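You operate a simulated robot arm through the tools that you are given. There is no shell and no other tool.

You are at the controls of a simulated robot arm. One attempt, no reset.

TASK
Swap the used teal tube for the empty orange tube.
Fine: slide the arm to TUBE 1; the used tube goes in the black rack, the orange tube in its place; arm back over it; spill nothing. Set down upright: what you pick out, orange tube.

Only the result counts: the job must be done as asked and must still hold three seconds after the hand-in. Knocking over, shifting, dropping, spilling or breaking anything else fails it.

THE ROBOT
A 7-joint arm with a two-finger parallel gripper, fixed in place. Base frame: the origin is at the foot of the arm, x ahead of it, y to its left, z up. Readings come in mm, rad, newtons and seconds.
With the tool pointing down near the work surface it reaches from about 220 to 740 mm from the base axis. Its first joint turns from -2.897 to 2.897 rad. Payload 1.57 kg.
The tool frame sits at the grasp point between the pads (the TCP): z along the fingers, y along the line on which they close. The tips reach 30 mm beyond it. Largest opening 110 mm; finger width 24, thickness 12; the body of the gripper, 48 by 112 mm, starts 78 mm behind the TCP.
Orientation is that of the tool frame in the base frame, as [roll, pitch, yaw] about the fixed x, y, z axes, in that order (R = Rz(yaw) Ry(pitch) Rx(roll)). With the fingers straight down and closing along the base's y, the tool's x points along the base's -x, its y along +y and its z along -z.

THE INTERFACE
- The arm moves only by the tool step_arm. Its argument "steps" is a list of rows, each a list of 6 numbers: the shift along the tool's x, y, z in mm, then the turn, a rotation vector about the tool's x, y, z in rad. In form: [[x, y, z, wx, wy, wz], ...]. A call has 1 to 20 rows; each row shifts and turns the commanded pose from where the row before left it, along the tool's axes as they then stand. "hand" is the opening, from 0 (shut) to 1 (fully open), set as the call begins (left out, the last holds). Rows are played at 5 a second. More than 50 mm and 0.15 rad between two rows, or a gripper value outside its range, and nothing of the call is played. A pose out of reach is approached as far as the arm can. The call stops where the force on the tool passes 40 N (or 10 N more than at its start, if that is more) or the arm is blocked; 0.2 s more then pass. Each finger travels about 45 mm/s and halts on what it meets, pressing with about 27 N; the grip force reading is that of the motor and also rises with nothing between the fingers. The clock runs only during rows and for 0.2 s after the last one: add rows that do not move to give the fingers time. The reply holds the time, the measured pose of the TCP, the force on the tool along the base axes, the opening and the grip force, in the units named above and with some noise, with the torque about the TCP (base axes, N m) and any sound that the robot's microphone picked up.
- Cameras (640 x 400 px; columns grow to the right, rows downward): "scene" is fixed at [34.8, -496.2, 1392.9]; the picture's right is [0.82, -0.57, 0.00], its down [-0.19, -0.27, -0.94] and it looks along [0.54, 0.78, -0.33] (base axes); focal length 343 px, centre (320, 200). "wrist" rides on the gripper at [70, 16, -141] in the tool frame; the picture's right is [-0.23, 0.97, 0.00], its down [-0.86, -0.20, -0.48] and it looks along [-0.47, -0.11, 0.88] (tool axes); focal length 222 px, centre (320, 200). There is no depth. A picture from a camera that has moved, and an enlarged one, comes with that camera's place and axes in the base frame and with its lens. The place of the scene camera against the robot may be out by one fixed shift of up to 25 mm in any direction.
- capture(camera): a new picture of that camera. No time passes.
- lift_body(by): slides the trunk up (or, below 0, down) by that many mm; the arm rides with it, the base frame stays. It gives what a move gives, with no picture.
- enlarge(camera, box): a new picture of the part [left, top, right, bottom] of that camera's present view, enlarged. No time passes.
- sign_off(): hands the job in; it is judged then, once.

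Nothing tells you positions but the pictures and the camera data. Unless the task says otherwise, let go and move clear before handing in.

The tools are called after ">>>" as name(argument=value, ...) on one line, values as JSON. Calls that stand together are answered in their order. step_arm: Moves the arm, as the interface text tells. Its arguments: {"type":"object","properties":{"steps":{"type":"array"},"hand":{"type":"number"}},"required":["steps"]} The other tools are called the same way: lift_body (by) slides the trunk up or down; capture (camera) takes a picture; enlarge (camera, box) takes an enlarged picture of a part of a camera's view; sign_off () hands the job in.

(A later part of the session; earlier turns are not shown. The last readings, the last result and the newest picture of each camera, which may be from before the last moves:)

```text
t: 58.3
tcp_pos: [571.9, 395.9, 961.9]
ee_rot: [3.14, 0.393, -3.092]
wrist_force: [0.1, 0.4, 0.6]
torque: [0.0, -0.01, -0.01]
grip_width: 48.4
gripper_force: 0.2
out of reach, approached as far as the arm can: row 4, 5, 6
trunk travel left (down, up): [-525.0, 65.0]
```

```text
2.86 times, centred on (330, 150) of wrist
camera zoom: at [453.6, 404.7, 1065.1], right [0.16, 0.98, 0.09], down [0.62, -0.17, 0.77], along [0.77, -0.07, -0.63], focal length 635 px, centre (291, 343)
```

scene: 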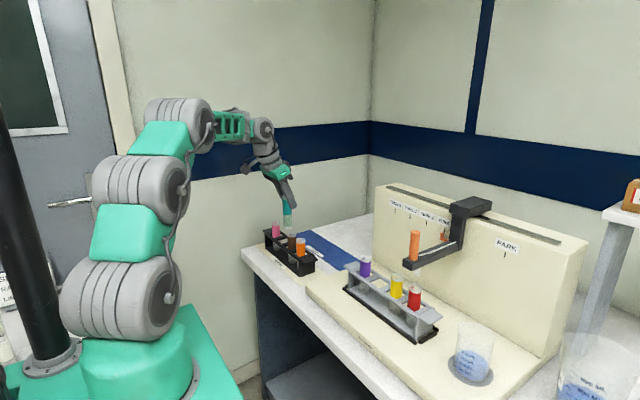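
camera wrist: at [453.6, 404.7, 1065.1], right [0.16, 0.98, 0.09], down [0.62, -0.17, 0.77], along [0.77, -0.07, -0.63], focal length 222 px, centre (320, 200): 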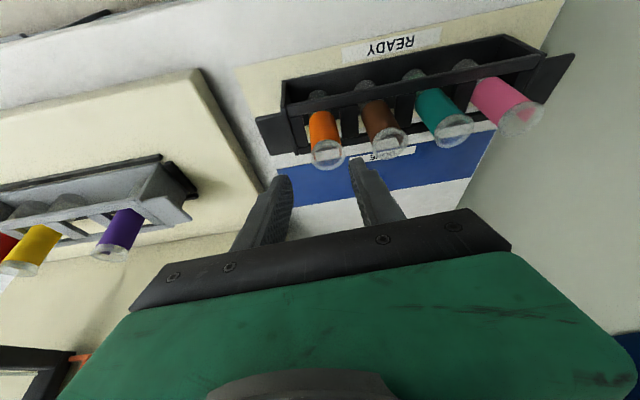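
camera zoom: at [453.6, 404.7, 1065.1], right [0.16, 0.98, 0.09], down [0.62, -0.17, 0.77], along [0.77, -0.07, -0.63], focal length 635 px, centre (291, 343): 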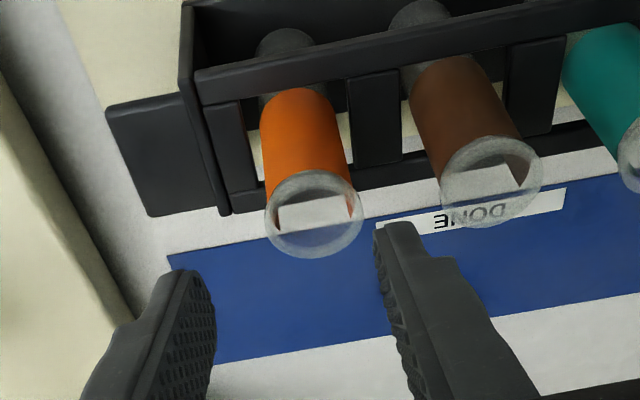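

>>> step_arm(steps=[[0, 0, 0, 0.019, 0, 0.0458], [-11.1, 4.2, 3, 0, 0, 0], [-11.1, 4.2, 3, 0, 0, 0], [0, 0, 0, 0, 0, 0], [0, 0, 0, 0, 0, 0]])

>>> enlarge(camera="wrist", box=[240, 80, 420, 220])

>>> enlarge(camera="scene", box=[255, 195, 335, 265])

```text
t: 59.5
tcp_pos: [593.3, 404.3, 966.9]
ee_rot: [3.141, 0.393, -3.141]
wrist_force: [0.2, 0.0, 0.8]
torque: [0.01, -0.01, -0.01]
grip_width: 48.4
gripper_force: 0.0
trunk travel left (down, up): [-525.0, 65.0]
```

```text
2.86 times, centred on (330, 150) of wrist
camera zoom: at [475.7, 420.6, 1069.5], right [0.21, 0.97, 0.09], down [0.61, -0.2, 0.77], along [0.77, -0.11, -0.63], focal length 635 px, centre (291, 343)
```

zoom: 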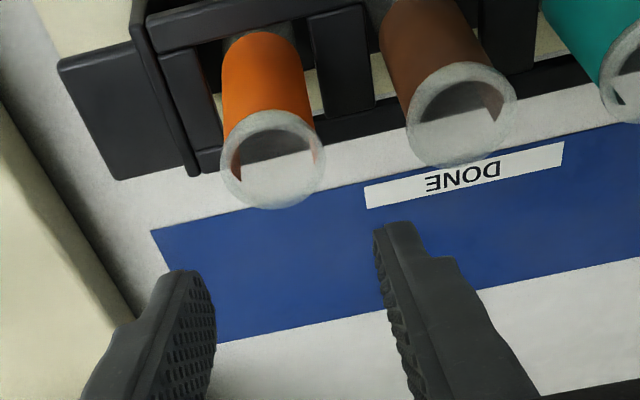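

```text
5.71 times, centred on (295, 230) of scene
camera zoom: at [34.8, -496.2, 1392.9], right [0.82, -0.57, 0.0], down [-0.19, -0.27, -0.94], along [0.54, 0.78, -0.33], focal length 1962 px, centre (463, 29)
```

zoom: 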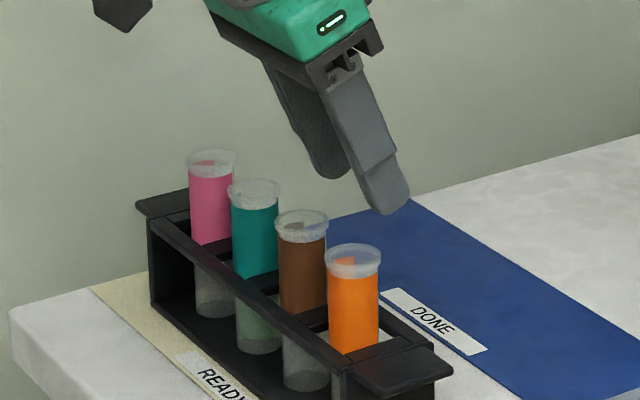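

>>> step_arm(steps=[[3.53, 0.04, 9.09, 0, 0, 0], [3.53, 0.04, 9.09, 0, 0, 0], [3.53, 0.04, 9.09, 0, 0, 0], [3.53, 0.04, 9.09, 0, 0, 0], [3.53, 0.04, 9.09, 0, 0, 0], [0, 0, 0, 0, 0, 0]])

>>> enlarge(camera="wrist", box=[230, 100, 420, 240])

>>> enlarge(camera="scene", box=[255, 195, 335, 265])

```text
t: 60.9
tcp_pos: [596.4, 403.5, 916.7]
ee_rot: [3.141, 0.391, 3.141]
wrist_force: [0.8, -0.3, -0.2]
torque: [0.02, 0.02, -0.01]
grip_width: 48.5
gripper_force: 0.0
trunk travel left (down, up): [-525.0, 65.0]
```

```text
2.86 times, centred on (325, 170) of wrist
camera zoom: at [478.4, 420.0, 1020.0], right [0.21, 0.97, 0.09], down [0.61, -0.2, 0.77], along [0.77, -0.11, -0.63], focal length 635 px, centre (306, 286)
```

zoom: 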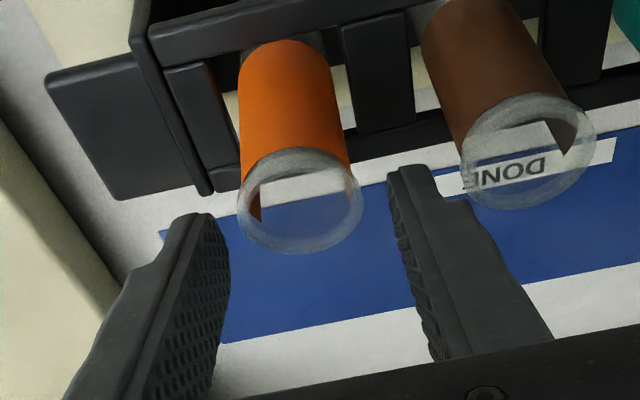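

```text
5.71 times, centred on (295, 230) of scene
camera zoom: at [34.8, -496.2, 1392.9], right [0.82, -0.57, 0.0], down [-0.19, -0.27, -0.94], along [0.54, 0.78, -0.33], focal length 1962 px, centre (463, 29)
```

zoom: 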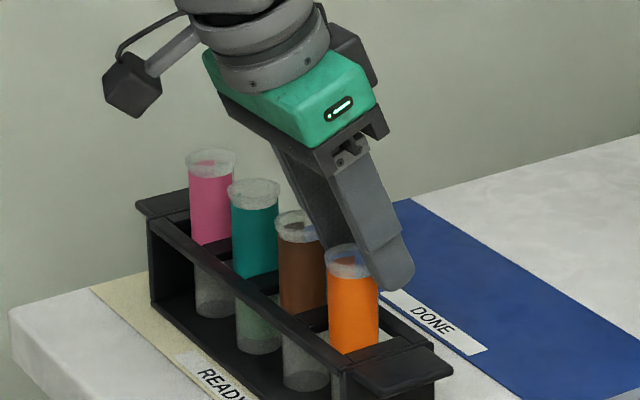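

>>> step_arm(steps=[[3.9, 0.3, 8.37, 0, 0, 0], [3.9, 0.3, 8.37, 0, 0, 0], [3.9, 0.3, 8.37, 0, 0, 0], [0, 0, 0, 0, 0, 0]])

>>> step_arm(steps=[[0, 0, 0, 0, 0, 0], [0, 0, 0, 0, 0, 0], [0, 0, 0, 0, 0, 0], [0, 0, 0, 0, 0, 0]], hand=0.2)

>>> enlarge(camera="wrist", box=[230, 100, 420, 240])

>>> enlarge(camera="scene", box=[255, 195, 335, 265])

```text
t: 61.9
tcp_pos: [595.3, 405.6, 888.2]
ee_rot: [3.14, 0.393, 3.141]
wrist_force: [-0.1, -0.4, 0.1]
torque: [0.01, -0.01, -0.02]
grip_width: 48.5
gripper_force: 0.1
trunk travel left (down, up): [-525.0, 65.0]
```

```text
t: 62.9
tcp_pos: [594.8, 405.2, 888.2]
ee_rot: [3.14, 0.392, 3.14]
wrist_force: [-0.5, 0.4, 0.8]
torque: [0.04, -0.04, 0.01]
grip_width: 29.2
gripper_force: 26.6
trunk travel left (down, up): [-525.0, 65.0]
```

```text
2.86 times, centred on (325, 170) of wrist
camera zoom: at [476.8, 420.6, 992.4], right [0.21, 0.97, 0.09], down [0.61, -0.2, 0.77], along [0.77, -0.11, -0.63], focal length 635 px, centre (306, 286)
```

zoom: 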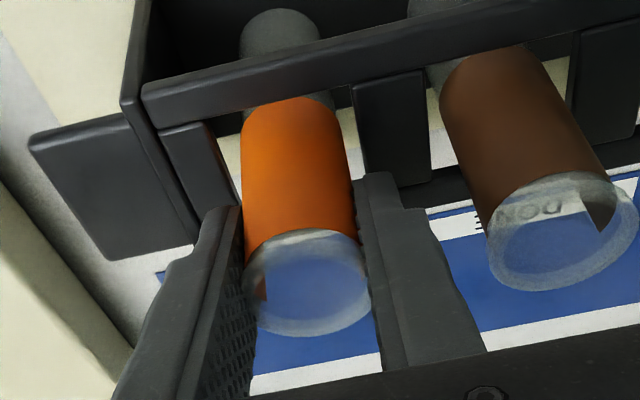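

```text
5.71 times, centred on (295, 230) of scene
camera zoom: at [34.8, -496.2, 1392.9], right [0.82, -0.57, 0.0], down [-0.19, -0.27, -0.94], along [0.54, 0.78, -0.33], focal length 1962 px, centre (463, 29)
```

zoom: 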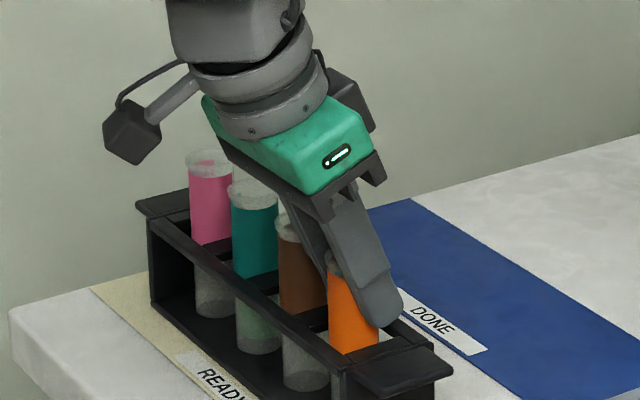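

Orange is gripped. I'll lift straight up, to about 160 mm higher.

>>> step_arm(steps=[[-1.92, 0, -4.62, 0, 0, 0], [-3.83, 0, -9.24, 0, 0, 0], [-4.6, 0, -11.09, 0, 0, 0], [-4.6, 0, -11.09, 0, 0, 0], [-4.6, 0, -11.09, 0, 0, 0], [-4.6, 0, -11.09, 0, 0, 0], [-4.6, 0, -11.09, 0, 0, 0], [-4.6, 0, -11.09, 0, 0, 0], [-4.6, 0, -11.09, 0, 0, 0], [-4.6, 0, -11.09, 0, 0, 0], [-4.6, 0, -11.09, 0, 0, 0], [-4.6, 0, -11.09, 0, 0, 0], [-4.6, 0, -11.09, 0, 0, 0], [-4.6, 0, -11.09, 0, 0, 0], [-1.92, 0, -4.62, 0, 0, 0], [0, 0, 0, 0, 0, 0]])

>>> capture(camera="scene")

>>> enlarge(camera="scene", box=[255, 165, 335, 265])

>>> capture(camera="wrist")

```text
t: 66.3
tcp_pos: [594.4, 406.0, 1051.5]
ee_rot: [3.14, 0.394, 3.141]
wrist_force: [-0.6, -0.5, -0.4]
torque: [0.02, 0.0, -0.03]
grip_width: 29.7
gripper_force: 27.0
trunk travel left (down, up): [-525.0, 65.0]
```

```text
taken
```

scene: 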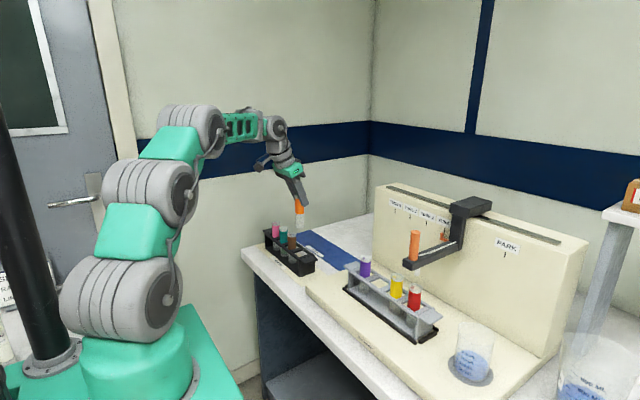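

```text
4.00 times, centred on (295, 215) of scene
camera zoom: at [34.8, -496.2, 1392.9], right [0.82, -0.57, 0.0], down [-0.19, -0.27, -0.94], along [0.54, 0.78, -0.33], focal length 1374 px, centre (420, 140)
```

zoom: 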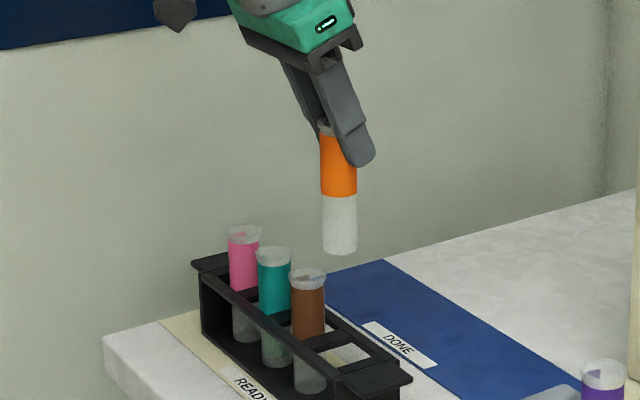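

```text
taken
camera wrist: at [476.1, 420.8, 1156.2], right [0.21, 0.97, 0.09], down [0.61, -0.2, 0.77], along [0.77, -0.11, -0.63], focal length 222 px, centre (320, 200)
```

wrist: 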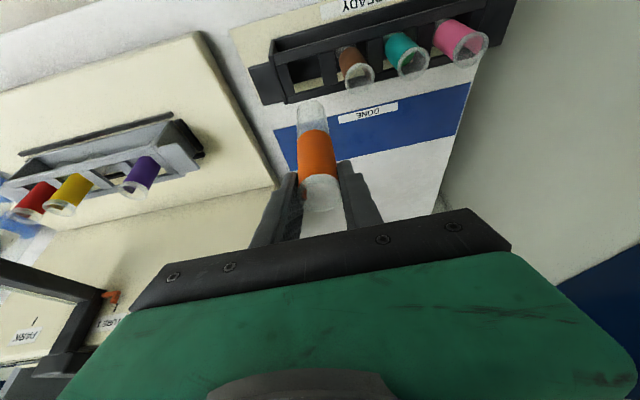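

The orange tube is empty, upright and clear. I'll carry it across in front of the grey rack, avoiding a pass over the purple tube.

>>> step_arm(steps=[[0, -5, 0, 0, 0, 0], [0, -10, 0, 0, 0, 0], [0, -15, 0, 0, 0, 0], [0, -20, 0, 0, 0, 0], [0, -20, 0, 0, 0, 0], [0, -20, 0, 0, 0, 0], [0, -20, 0, 0, 0, 0], [0, -20, 0, 0, 0, 0], [0, -20, 0, 0, 0, 0], [0, -20, 0, 0, 0, 0], [0, -20, 0, 0, 0, 0], [0, -20, 0, 0, 0, 0], [0, -20, 0, 0, 0, 0], [0, -20, 0, 0, 0, 0], [0, -20, 0, 0, 0, 0], [0, -20, 0, 0, 0, 0], [0, -15, 0, 0, 0, 0], [0, -10, 0, 0, 0, 0], [0, -8, 0, 0, 0, 0], [0, -5, 0, 0, 0, 0]])

>>> capture(camera="wrist")

>>> enlarge(camera="wrist", box=[230, 80, 422, 200])

```text
t: 70.5
tcp_pos: [596.1, 76.2, 1053.2]
ee_rot: [3.14, 0.393, 3.141]
wrist_force: [0.8, 0.2, 0.2]
torque: [0.01, -0.02, -0.02]
grip_width: 29.3
gripper_force: 26.4
trunk travel left (down, up): [-525.0, 65.0]
```

```text
taken
camera wrist: at [478.2, 91.5, 1156.9], right [0.21, 0.97, 0.09], down [0.61, -0.2, 0.77], along [0.77, -0.11, -0.63], focal length 222 px, centre (320, 200)
```

wrist: 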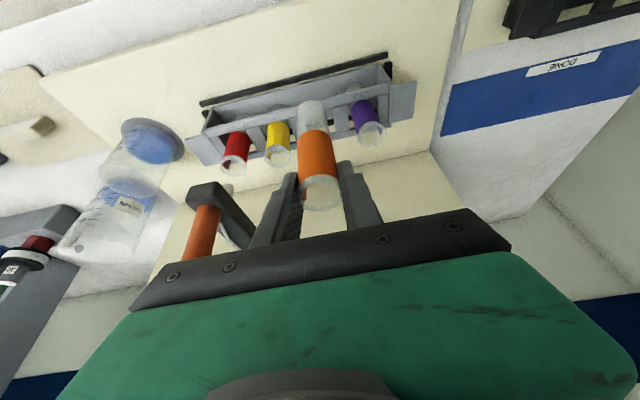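

```text
3.33 times, centred on (326, 140) of wrist
camera zoom: at [478.2, 91.5, 1156.9], right [0.21, 0.97, 0.09], down [0.61, -0.2, 0.77], along [0.77, -0.11, -0.63], focal length 740 px, centre (300, 400)
```

zoom: 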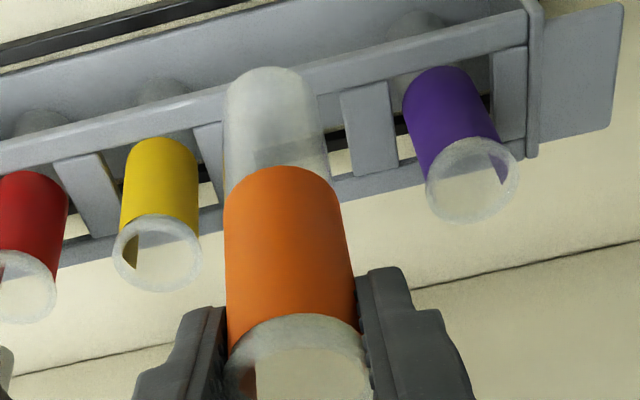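

>>> step_arm(steps=[[-5.15, 0.2, 2.13, 0, 0, 0], [-10.3, 0.4, 4.27, 0, 0, 0], [-10.3, 0.4, 4.27, 0, 0, 0], [-10.3, 0.4, 4.27, 0, 0, 0], [-10.3, 0.4, 4.27, 0, 0, 0], [-5.15, 0.2, 2.13, 0, 0, 0], [0, 0, 0, 0, 0, 0]])

>>> enlarge(camera="wrist", box=[240, 60, 400, 160])

>>> enlarge(camera="scene", box=[335, 200, 435, 300])

```text
t: 72.1
tcp_pos: [651.6, 78.1, 1049.9]
ee_rot: [3.139, 0.394, 3.141]
wrist_force: [0.2, -1.0, 0.0]
torque: [0.01, 0.04, 0.01]
grip_width: 29.5
gripper_force: 27.0
trunk travel left (down, up): [-525.0, 65.0]
```

```text
4.00 times, centred on (320, 110) of wrist
camera zoom: at [534.5, 93.7, 1154.5], right [0.21, 0.97, 0.09], down [0.61, -0.2, 0.77], along [0.77, -0.11, -0.63], focal length 888 px, centre (320, 560)
```

zoom: 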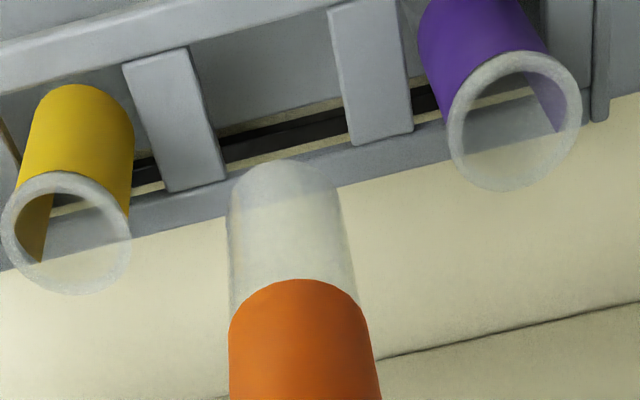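

```text
4.00 times, centred on (385, 250) of scene
camera zoom: at [34.8, -496.2, 1392.9], right [0.82, -0.57, 0.0], down [-0.19, -0.27, -0.94], along [0.54, 0.78, -0.33], focal length 1374 px, centre (60, 0)
```

zoom: 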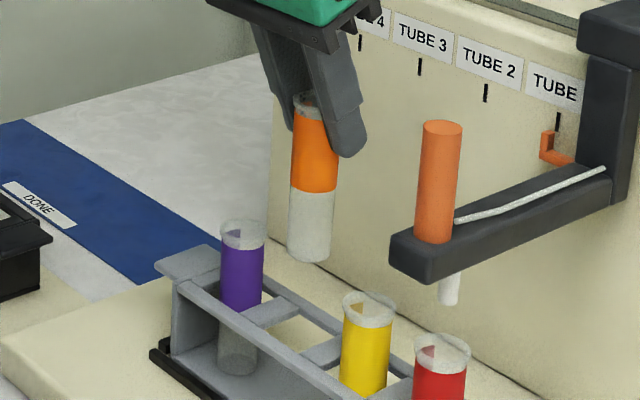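

The tube bottom at (650, 79) matches the slot centre at (651, 79). I'll lower to just above the rack top and verify.

>>> step_arm(steps=[[1.92, 0, 4.62, 0, 0, 0], [3.83, 0, 9.24, 0, 0, 0], [3.83, 0, 9.24, 0, 0, 0], [3.83, 0, 9.24, 0, 0, 0], [3.83, 0, 9.24, 0, 0, 0], [1.92, 0, 4.62, 0, 0, 0], [0, 0, 0, 0, 0, 0]])

>>> enlarge(camera="wrist", box=[240, 60, 400, 160])

>>> enlarge(camera="scene", box=[335, 215, 415, 295])

```text
t: 73.7
tcp_pos: [652.2, 79.1, 1002.2]
ee_rot: [3.14, 0.393, -3.14]
wrist_force: [-0.5, 0.8, -0.4]
torque: [0.03, 0.0, -0.01]
grip_width: 29.3
gripper_force: 26.9
trunk travel left (down, up): [-525.0, 65.0]
```

```text
4.00 times, centred on (320, 110) of wrist
camera zoom: at [533.9, 94.4, 1104.7], right [0.21, 0.97, 0.09], down [0.61, -0.2, 0.77], along [0.77, -0.11, -0.63], focal length 888 px, centre (320, 560)
```

zoom: 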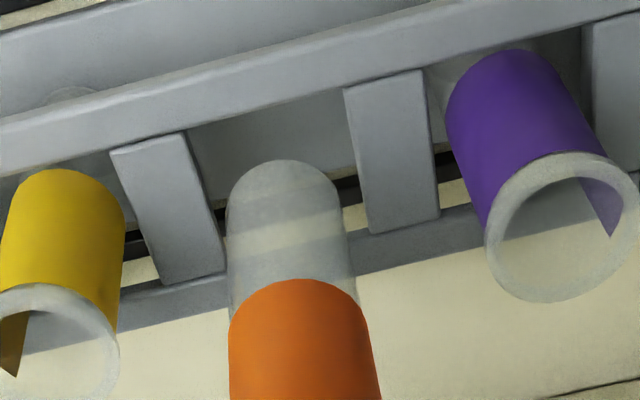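

```text
5.00 times, centred on (375, 255) of scene
camera zoom: at [34.8, -496.2, 1392.9], right [0.82, -0.57, 0.0], down [-0.19, -0.27, -0.94], along [0.54, 0.78, -0.33], focal length 1717 px, centre (45, -75)
```

zoom: 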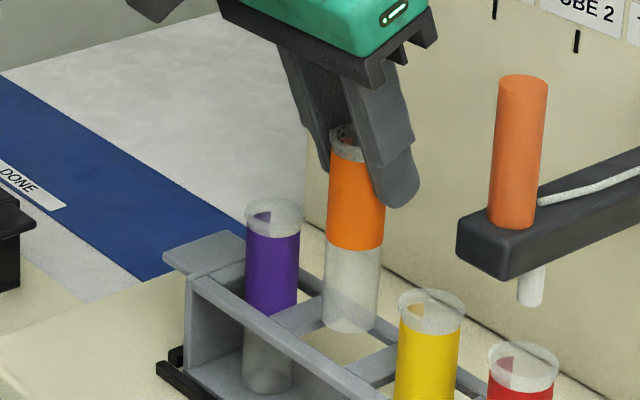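

>>> step_arm(steps=[[3.06, 0, 7.39, 0, 0, 0], [3.06, 0, 7.39, 0, 0, 0], [3.06, 0, 7.39, 0, 0, 0], [3.06, 0, 7.39, 0, 0, 0], [0, 0, 0, 0, 0, 0]])

>>> enlarge(camera="wrist", box=[240, 60, 400, 160])

>>> enlarge(camera="scene", box=[335, 225, 415, 305])

```text
t: 74.9
tcp_pos: [651.4, 79.0, 970.4]
ee_rot: [3.139, 0.393, 3.141]
wrist_force: [-0.6, 0.0, 0.3]
torque: [0.03, 0.02, 0.01]
grip_width: 29.2
gripper_force: 27.0
trunk travel left (down, up): [-525.0, 65.0]
```

```text
4.00 times, centred on (320, 110) of wrist
camera zoom: at [533.3, 94.3, 1073.9], right [0.21, 0.97, 0.09], down [0.61, -0.2, 0.77], along [0.77, -0.11, -0.63], focal length 888 px, centre (320, 560)
```

zoom: 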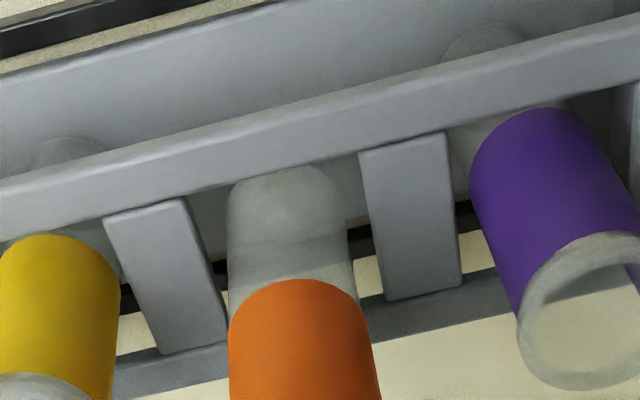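

```text
5.00 times, centred on (375, 265) of scene
camera zoom: at [34.8, -496.2, 1392.9], right [0.82, -0.57, 0.0], down [-0.19, -0.27, -0.94], along [0.54, 0.78, -0.33], focal length 1717 px, centre (45, -125)
```

zoom: 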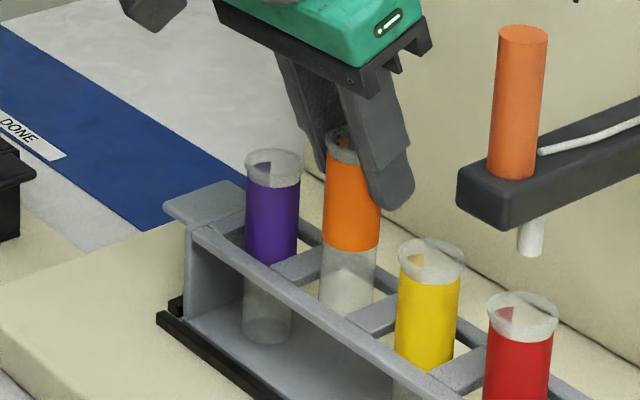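

>>> step_arm(steps=[[3.06, 0, 7.39, 0, 0, 0], [3.06, 0, 7.39, 0, 0, 0], [3.06, 0, 7.39, 0, 0, 0], [3.06, 0, 7.39, 0, 0, 0], [2.3, 0, 5.54, 0, 0, 0], [0, 0, 0, 0, 0, 0]])

>>> enlarge(camera="wrist", box=[220, 60, 420, 220])

>>> enlarge(camera="scene", box=[335, 235, 435, 305])

```text
t: 76.3
tcp_pos: [651.3, 80.8, 932.9]
ee_rot: [3.141, 0.392, -3.141]
wrist_force: [0.1, -0.2, -0.5]
torque: [0.0, -0.01, 0.04]
grip_width: 29.3
gripper_force: 27.1
trunk travel left (down, up): [-525.0, 65.0]
```

```text
2.50 times, centred on (320, 140) of wrist
camera zoom: at [533.5, 95.6, 1036.6], right [0.21, 0.97, 0.09], down [0.61, -0.2, 0.77], along [0.77, -0.11, -0.63], focal length 555 px, centre (320, 350)
```

zoom: 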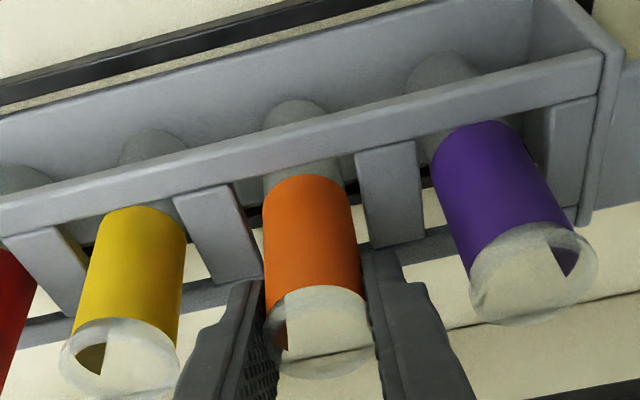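

```text
5.71 times, centred on (385, 270) of scene
camera zoom: at [34.8, -496.2, 1392.9], right [0.82, -0.57, 0.0], down [-0.19, -0.27, -0.94], along [0.54, 0.78, -0.33], focal length 1962 px, centre (-51, -200)
```

zoom: 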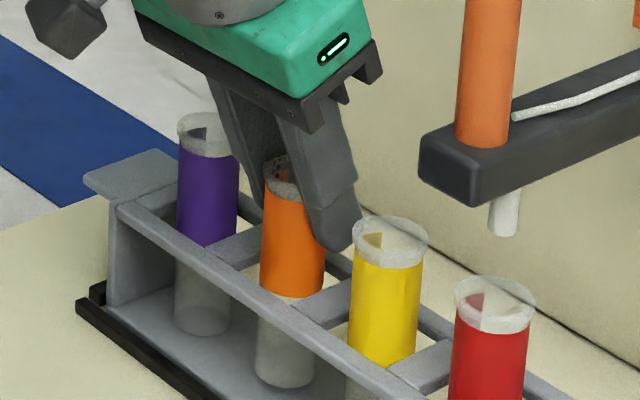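

>>> step_arm(steps=[[1.72, -0.5, 4.16, 0, 0, 0], [1.72, -0.5, 4.16, 0, 0, 0], [0, 0, 0, 0, 0, 0]])

>>> step_arm(steps=[[0.77, 0, 1.85, 0, 0, 0], [0, 0, 0, 0, 0, 0]])

>>> enlarge(camera="scene", box=[335, 235, 435, 305])

```text
t: 77.1
tcp_pos: [651.9, 78.6, 927.1]
ee_rot: [3.139, 0.402, 3.141]
wrist_force: [1.4, 0.5, 18.6]
torque: [0.07, -0.17, -0.05]
grip_width: 29.8
gripper_force: 27.4
trunk travel left (down, up): [-525.0, 65.0]
```

```text
t: 77.7
tcp_pos: [650.2, 78.0, 922.5]
ee_rot: [3.139, 0.396, -3.141]
wrist_force: [2.5, 2.0, 18.0]
torque: [0.16, -0.21, -0.02]
grip_width: 29.7
gripper_force: 27.0
trunk travel left (down, up): [-525.0, 65.0]
```

```text
5.71 times, centred on (385, 270) of scene
camera zoom: at [34.8, -496.2, 1392.9], right [0.82, -0.57, 0.0], down [-0.19, -0.27, -0.94], along [0.54, 0.78, -0.33], focal length 1962 px, centre (-51, -200)
```

zoom: 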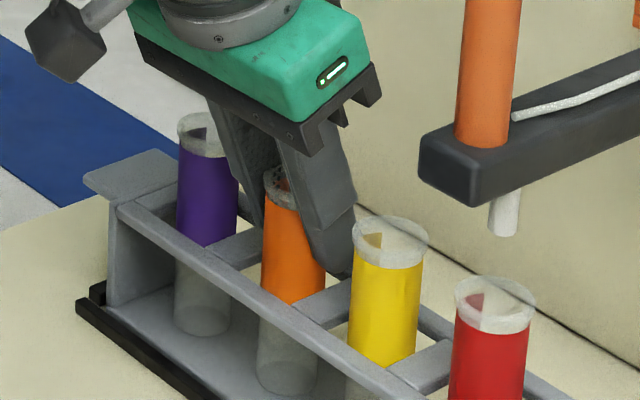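

Upward force is 18 N, which suggests the tube already touches the rack floor a bit early. I'll stop and inspect closely before anything else.

>>> enlarge(camera="scene", box=[330, 220, 450, 295])

>>> enlarge(camera="scene", box=[350, 250, 430, 310])

>>> enlarge(camera="wrist", box=[220, 60, 420, 240])

```text
5.33 times, centred on (390, 258) of scene
camera zoom: at [34.8, -496.2, 1392.9], right [0.82, -0.57, 0.0], down [-0.19, -0.27, -0.94], along [0.54, 0.78, -0.33], focal length 1832 px, centre (-53, -107)
```

zoom: 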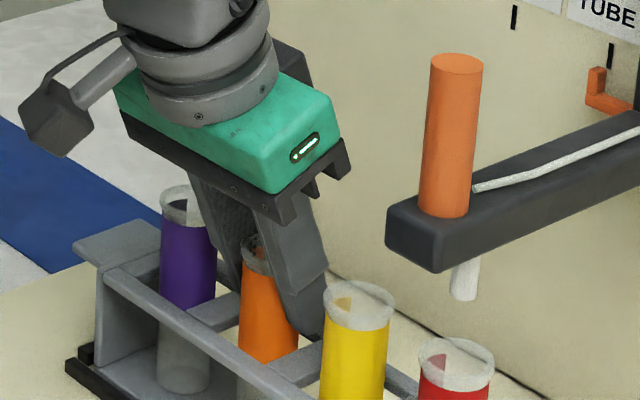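

```text
6.67 times, centred on (390, 280) of scene
camera zoom: at [34.8, -496.2, 1392.9], right [0.82, -0.57, 0.0], down [-0.19, -0.27, -0.94], along [0.54, 0.78, -0.33], focal length 2289 px, centre (-147, -333)
```

zoom: 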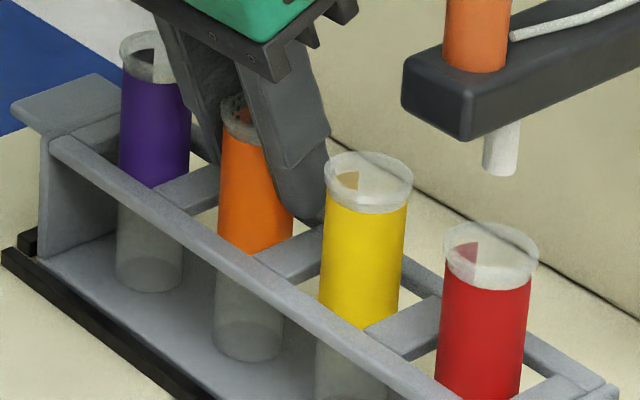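

```text
2.22 times, centred on (320, 150) of wrist
camera zoom: at [532.7, 94.5, 1026.0], right [0.21, 0.97, 0.09], down [0.6, -0.2, 0.77], along [0.77, -0.11, -0.63], focal length 494 px, centre (320, 311)
```

zoom: 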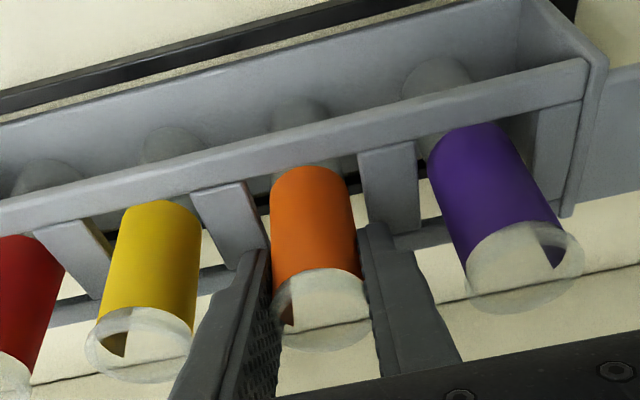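

The tube is seated: its rim and bottom line up with its neighbours, after about 5 mm of slip in the grip. I'll relieve the load before releasing.

>>> step_arm(steps=[[-0.57, 0, -1.39, 0, 0, 0], [0, 0, 0, 0, 0, 0]])

```text
t: 78.3
tcp_pos: [649.6, 78.7, 922.5]
ee_rot: [3.138, 0.389, -3.141]
wrist_force: [3.8, 0.4, 9.5]
torque: [0.11, -0.35, 0.04]
grip_width: 29.5
gripper_force: 27.1
trunk travel left (down, up): [-525.0, 65.0]
```

>>> step_arm(steps=[[-0.5, 0, -1.2, 0, 0, 0], [0, 0, 0, 0, 0, 0]])

>>> enlarge(camera="scene", box=[350, 250, 430, 310])

```text
t: 78.9
tcp_pos: [649.6, 77.9, 922.7]
ee_rot: [3.14, 0.388, -3.14]
wrist_force: [0.3, 0.5, 1.0]
torque: [0.01, 0.02, 0.04]
grip_width: 29.4
gripper_force: 27.2
trunk travel left (down, up): [-525.0, 65.0]
```

```text
6.67 times, centred on (390, 280) of scene
camera zoom: at [34.8, -496.2, 1392.9], right [0.82, -0.57, 0.0], down [-0.19, -0.27, -0.94], along [0.54, 0.78, -0.33], focal length 2289 px, centre (-147, -333)
```

zoom: 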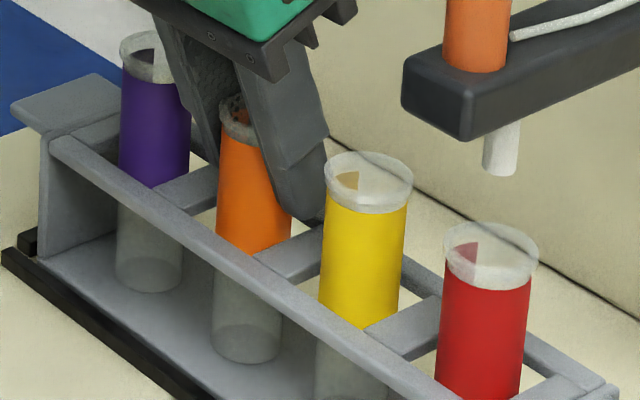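

The load is off, so I'll release orange now.

>>> step_arm(steps=[[0, 0, 0, 0, 0, 0], [0, 0, 0, 0, 0, 0], [0, 0, 0, 0, 0, 0]], hand=0.44)

>>> enlarge(camera="scene", box=[350, 250, 430, 310])

>>> enlarge(camera="wrist", box=[220, 60, 420, 240])

```text
t: 79.7
tcp_pos: [650.4, 78.3, 925.8]
ee_rot: [3.14, 0.393, 3.141]
wrist_force: [-0.2, 0.5, -0.6]
torque: [-0.02, 0.01, 0.0]
grip_width: 48.5
gripper_force: 0.1
trunk travel left (down, up): [-525.0, 65.0]
```

```text
6.67 times, centred on (390, 280) of scene
camera zoom: at [34.8, -496.2, 1392.9], right [0.82, -0.57, 0.0], down [-0.19, -0.27, -0.94], along [0.54, 0.78, -0.33], focal length 2289 px, centre (-147, -333)
```

zoom: 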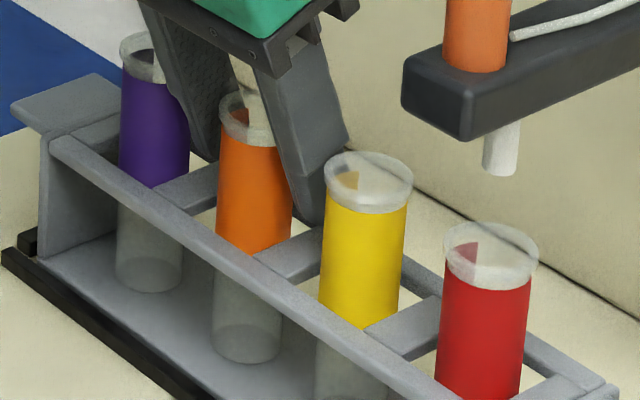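

```text
2.22 times, centred on (320, 150) of wrist
camera zoom: at [532.8, 94.2, 1028.0], right [0.21, 0.97, 0.09], down [0.61, -0.2, 0.77], along [0.77, -0.11, -0.63], focal length 494 px, centre (320, 311)
```

zoom: 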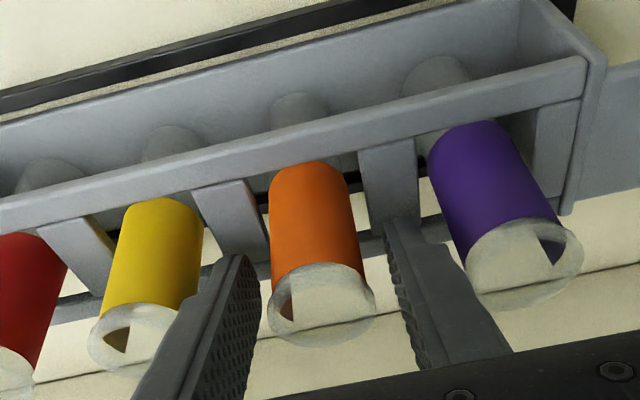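

Orange stands upright and free in the slot. I'll rise straight up, retreat and straighten the tool for the slide arm.

>>> step_arm(steps=[[-1.92, 0, -4.62, 0, 0, 0], [-3.83, 0, -9.24, 0, 0, 0], [-3.83, 0, -9.24, 0, 0, 0], [-3.83, 0, -9.24, 0, 0, 0], [-3.83, 0, -9.24, 0, 0, 0], [-3.83, 0, -9.24, 0, 0, 0], [-3.83, 0, -9.24, 0, 0, 0], [-3.83, 0, -9.24, 0, 0, 0], [-3.83, 0, -9.24, 0, 0, 0], [0, 0, 0, 0, 0, 0]])

>>> step_arm(steps=[[21, 0, -18, 0, 0, 0], [21, 0, -18, 0, 0, 0], [21, 0, -18, 0, 0, 0], [21, 0, -18, 0, 0, 0], [21, 0, -18, 0, 0, 0], [0, 0, 0, 0, 0.0983, 0], [0, 0, 0, 0, 0.0983, 0], [0, 0, 0, 0, 0.0983, 0], [0, 0, 0, 0, 0.0983, 0], [0, 0, 0, 0, 0, 0]])

>>> capture(camera="scene")

>>> capture(camera="wrist")

```text
t: 81.9
tcp_pos: [650.9, 77.5, 1008.4]
ee_rot: [3.14, 0.393, 3.141]
wrist_force: [0.3, 0.3, 0.7]
torque: [-0.03, -0.04, 0.01]
grip_width: 48.4
gripper_force: 0.0
trunk travel left (down, up): [-525.0, 65.0]
```

```text
t: 84.1
tcp_pos: [520.5, 76.7, 1050.4]
ee_rot: [3.139, 0.0, -3.14]
wrist_force: [0.0, 0.3, -0.2]
torque: [0.0, -0.01, 0.0]
grip_width: 48.5
gripper_force: 0.1
trunk travel left (down, up): [-525.0, 65.0]
```

```text
taken
```

scene: 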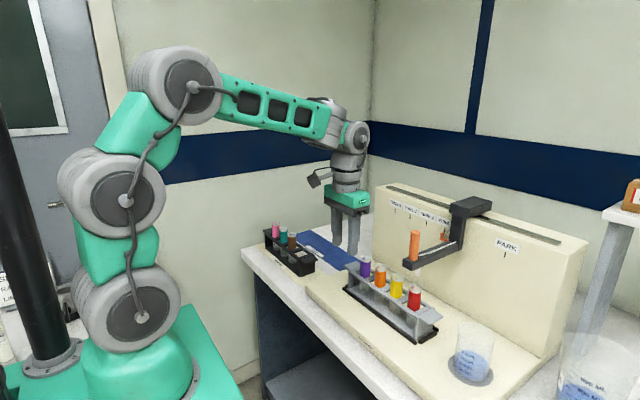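

```text
taken
camera wrist: at [450.8, 92.6, 1192.0], right [0.23, 0.97, 0.0], down [0.86, -0.2, 0.48], along [0.47, -0.11, -0.88], focal length 222 px, centre (320, 200)
```

wrist: 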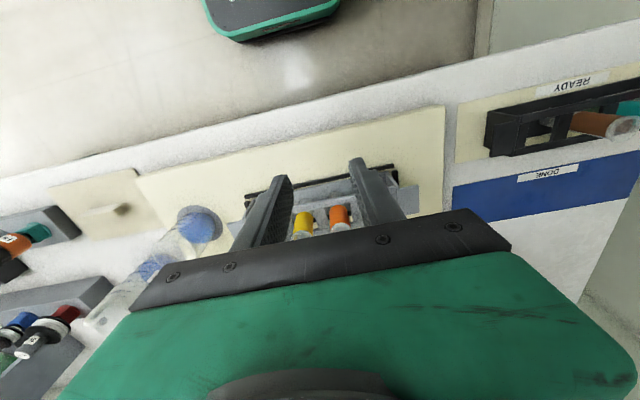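

>>> step_arm(steps=[[5, -29.5, -8.75, 0, 0, 0], [5, -29.5, -8.75, 0, 0, 0], [5, -29.5, -8.75, 0, 0, 0], [5, -29.5, -8.75, 0, 0, 0], [0, 0, 0, 0, 0, 0], [0, 0, 0, 0, 0, 0]], hand=1.0)

>>> step_arm(steps=[[-30, 0, 0, 0, 0, 0], [-38, 0, 0, 0, 0, 0], [-38, 0, 0, 0, 0, 0], [-38, 0, 0, 0, 0, 0], [-30, 0, 0, 0, 0, 0], [-14, 0, 0, 0, 0, 0], [0, 0, 0, 0, 0, 0]])

>>> enlarge(camera="wrist", box=[190, 80, 430, 250])

>>> enlarge(camera="scene", box=[360, 160, 520, 260])

```text
t: 85.5
tcp_pos: [502.6, -41.8, 1083.6]
ee_rot: [3.141, 0.002, -3.141]
wrist_force: [-0.2, 0.6, 0.2]
torque: [0.01, -0.03, -0.03]
grip_width: 110.2
gripper_force: 0.0
trunk travel left (down, up): [-525.0, 65.0]
```

```text
t: 87.1
tcp_pos: [689.5, -40.6, 1086.4]
ee_rot: [3.14, 0.0, -3.14]
wrist_force: [0.4, 0.2, 0.1]
torque: [-0.02, -0.01, 0.05]
grip_width: 110.0
gripper_force: 0.1
trunk travel left (down, up): [-525.0, 65.0]
```

```text
2.35 times, centred on (310, 165) of wrist
camera zoom: at [620.3, -25.0, 1227.1], right [0.23, 0.97, 0.0], down [0.86, -0.2, 0.48], along [0.47, -0.11, -0.88], focal length 523 px, centre (344, 282)
```

zoom: 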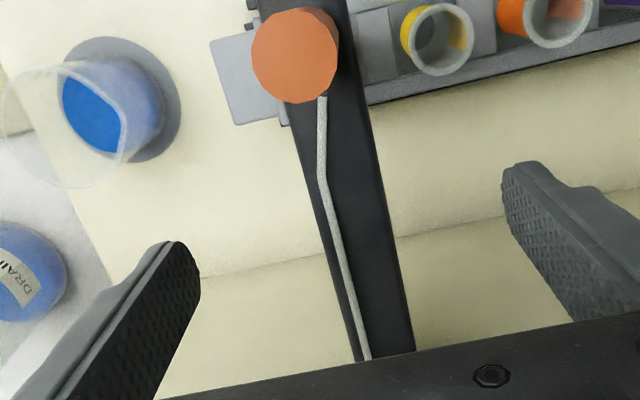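

```text
4.00 times, centred on (440, 210) of scene
camera zoom: at [34.8, -496.2, 1392.9], right [0.82, -0.57, 0.0], down [-0.19, -0.27, -0.94], along [0.54, 0.78, -0.33], focal length 1374 px, centre (-160, 160)
```

zoom: 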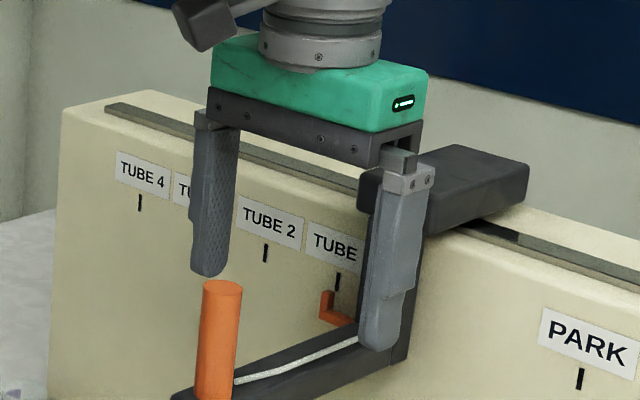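

>>> step_arm(steps=[[0, 0, 20, 0, 0, 0], [0, 0, 20, 0, 0, 0], [0, 0, 20, 0, 0, 0], [0, 0, 20, 0, 0, 0], [0, 0, 0, 0, 0, 0]])

>>> step_arm(steps=[[0, 0, 0, 0, 0, 0], [0, 0, 0, 0, 0, 0], [0, 0, 0, 0, 0, 0], [0, 0, 0, 0, 0, 0], [0, 0, 0, 0, 0, 0], [0, 0, 0, 0, 0, 0]], hand=0.31)

>>> enlarge(camera="wrist", box=[190, 60, 430, 250])

```text
t: 88.3
tcp_pos: [687.5, -40.1, 1006.0]
ee_rot: [3.14, 0.0, -3.141]
wrist_force: [-0.3, 0.2, -0.3]
torque: [0.03, -0.01, 0.01]
grip_width: 110.0
gripper_force: 0.1
trunk travel left (down, up): [-525.0, 65.0]
```

```text
t: 89.7
tcp_pos: [688.8, -39.5, 1007.0]
ee_rot: [3.141, 0.0, -3.14]
wrist_force: [-0.4, 0.3, 0.3]
torque: [0.0, -0.04, 0.02]
grip_width: 34.0
gripper_force: 0.0
trunk travel left (down, up): [-525.0, 65.0]
```

```text
2.11 times, centred on (310, 155) of wrist
camera zoom: at [619.8, -25.0, 1148.0], right [0.23, 0.97, 0.0], down [0.86, -0.2, 0.48], along [0.47, -0.11, -0.88], focal length 468 px, centre (341, 295)
```

zoom: 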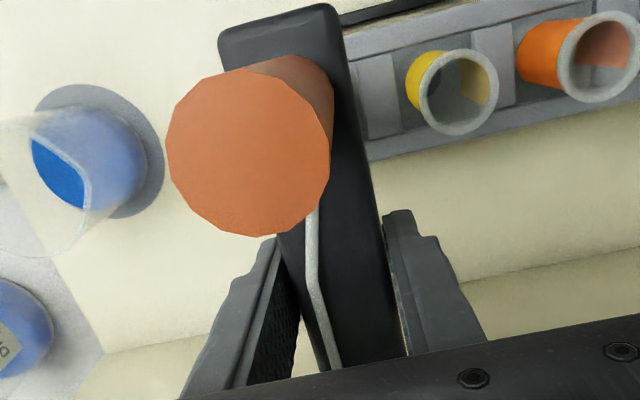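

The cage is set around the bar again. I'll slide it back toward TUBE 3 and stop slightly short so I can check.

>>> step_arm(steps=[[0, 5, 0, 0, 0, 0], [0, 10, 0, 0, 0, 0], [0, 10, 0, 0, 0, 0], [0, 10, 0, 0, 0, 0], [0, 10, 0, 0, 0, 0], [0, 10, 0, 0, 0, 0], [0, 10, 0, 0, 0, 0], [0, 10, 0, 0, 0, 0], [0, 10, 0, 0, 0, 0], [0, 10, 0, 0, 0, 0], [0, 10, 0, 0, 0, 0], [0, 8, 0, 0, 0, 0], [0, 4, 0, 0, 0, 0], [0, 0, 0, 0, 0, 0]])

>>> enlarge(camera="wrist", box=[190, 60, 430, 250])

>>> enlarge(camera="scene", box=[330, 220, 450, 295])

>>> enlarge(camera="scene", box=[370, 180, 450, 230])

```text
t: 92.7
tcp_pos: [688.5, 77.7, 1007.7]
ee_rot: [3.139, -0.001, -3.139]
wrist_force: [0.2, -0.9, -0.1]
torque: [-0.02, 0.01, 0.0]
grip_width: 34.2
gripper_force: 0.0
trunk travel left (down, up): [-525.0, 65.0]
```

```text
2.11 times, centred on (310, 155) of wrist
camera zoom: at [618.6, 93.0, 1146.9], right [0.23, 0.97, 0.0], down [0.86, -0.2, 0.48], along [0.47, -0.11, -0.88], focal length 468 px, centre (341, 295)
```

zoom: 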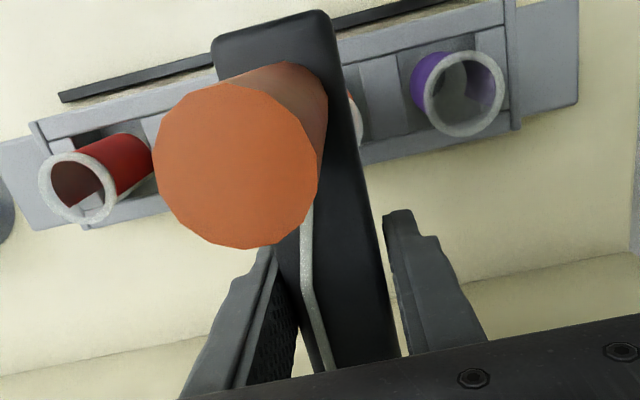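

```text
5.33 times, centred on (390, 258) of scene
camera zoom: at [34.8, -496.2, 1392.9], right [0.82, -0.57, 0.0], down [-0.19, -0.27, -0.94], along [0.54, 0.78, -0.33], focal length 1832 px, centre (-53, -107)
```

zoom: 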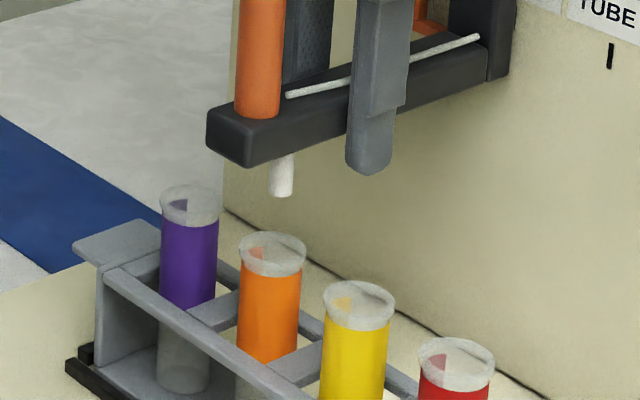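

```text
8.00 times, centred on (410, 205) of scene
camera zoom: at [34.8, -496.2, 1392.9], right [0.82, -0.57, 0.0], down [-0.19, -0.27, -0.94], along [0.54, 0.78, -0.33], focal length 2747 px, centre (-400, 160)
```

zoom: 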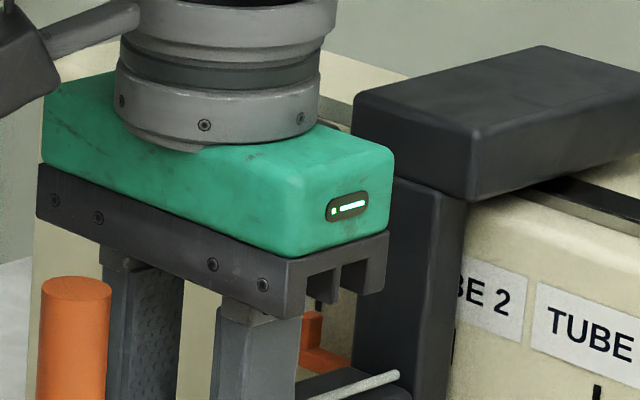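

The probe is about 4 mm short of its original spot, so I'll nudge it the rest of the way.

>>> step_arm(steps=[[0, 2, 0, 0, 0, 0], [0, 1.8, 0, 0, 0, 0], [0, 0, 0, 0, 0, 0], [0, 0, 0, 0, 0, 0]])

>>> enlarge(camera="wrist", box=[190, 60, 430, 250])

>>> enlarge(camera="scene", box=[370, 180, 450, 230])

```text
t: 93.7
tcp_pos: [688.4, 79.5, 1005.0]
ee_rot: [3.138, 0.001, -3.141]
wrist_force: [0.1, -0.5, -0.5]
torque: [-0.02, -0.02, -0.02]
grip_width: 35.0
gripper_force: 0.5
trunk travel left (down, up): [-525.0, 65.0]
```

```text
2.11 times, centred on (310, 155) of wrist
camera zoom: at [619.2, 96.2, 1147.0], right [0.23, 0.97, 0.0], down [0.86, -0.2, 0.48], along [0.47, -0.11, -0.88], focal length 468 px, centre (341, 295)
```

zoom: 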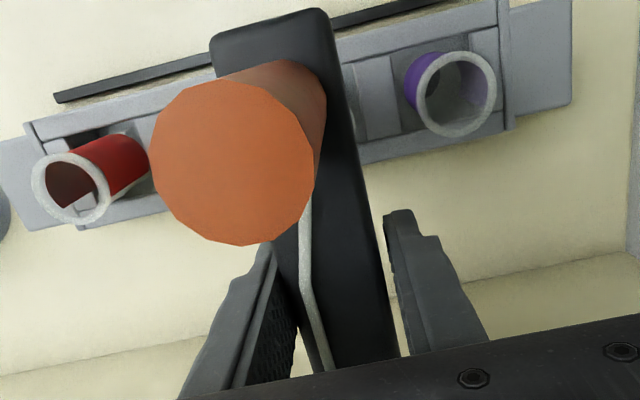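

```text
8.00 times, centred on (410, 205) of scene
camera zoom: at [34.8, -496.2, 1392.9], right [0.82, -0.57, 0.0], down [-0.19, -0.27, -0.94], along [0.54, 0.78, -0.33], focal length 2747 px, centre (-400, 160)
```

zoom: 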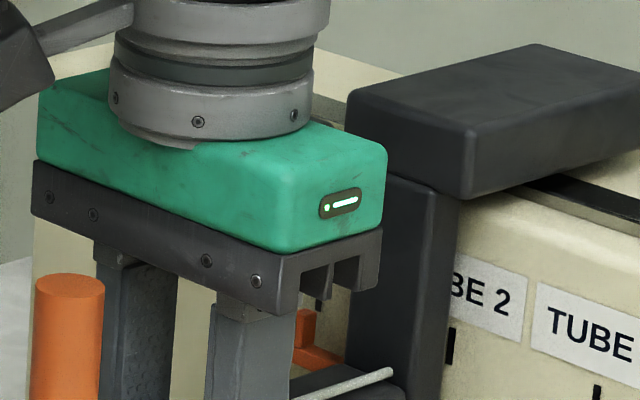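

>>> step_arm(steps=[[0, 1.0, 0, 0, 0, 0], [0, 0, 0, 0, 0, 0], [0, 0, 0, 0, 0, 0]])

>>> enlarge(camera="scene", box=[370, 180, 450, 230])

>>> enlarge(camera="scene", box=[330, 170, 530, 295])

```text
t: 94.5
tcp_pos: [687.9, 82.4, 1005.7]
ee_rot: [3.14, 0.0, 3.141]
wrist_force: [0.4, -1.8, 0.3]
torque: [-0.02, 0.01, 0.02]
grip_width: 35.5
gripper_force: 1.0
trunk travel left (down, up): [-525.0, 65.0]
```

```text
8.00 times, centred on (410, 205) of scene
camera zoom: at [34.8, -496.2, 1392.9], right [0.82, -0.57, 0.0], down [-0.19, -0.27, -0.94], along [0.54, 0.78, -0.33], focal length 2747 px, centre (-400, 160)
```

zoom: 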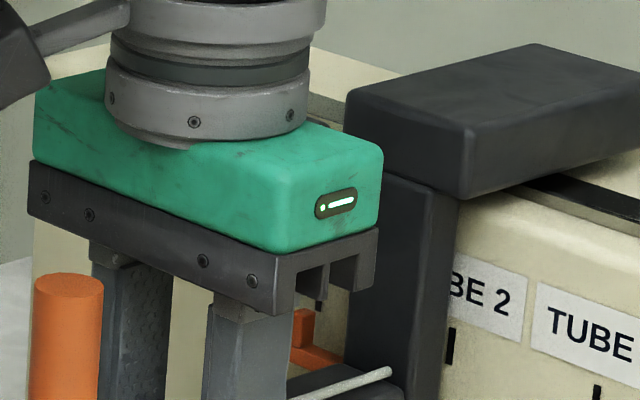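

```text
3.20 times, centred on (430, 232) of scene
camera zoom: at [34.8, -496.2, 1392.9], right [0.82, -0.57, 0.0], down [-0.19, -0.27, -0.94], along [0.54, 0.78, -0.33], focal length 1099 px, centre (-32, 96)
```

zoom: 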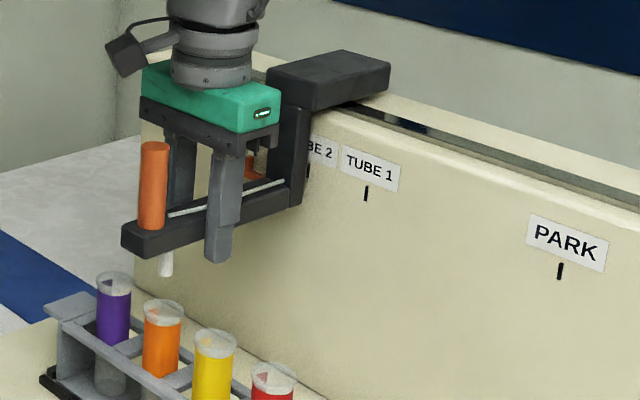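

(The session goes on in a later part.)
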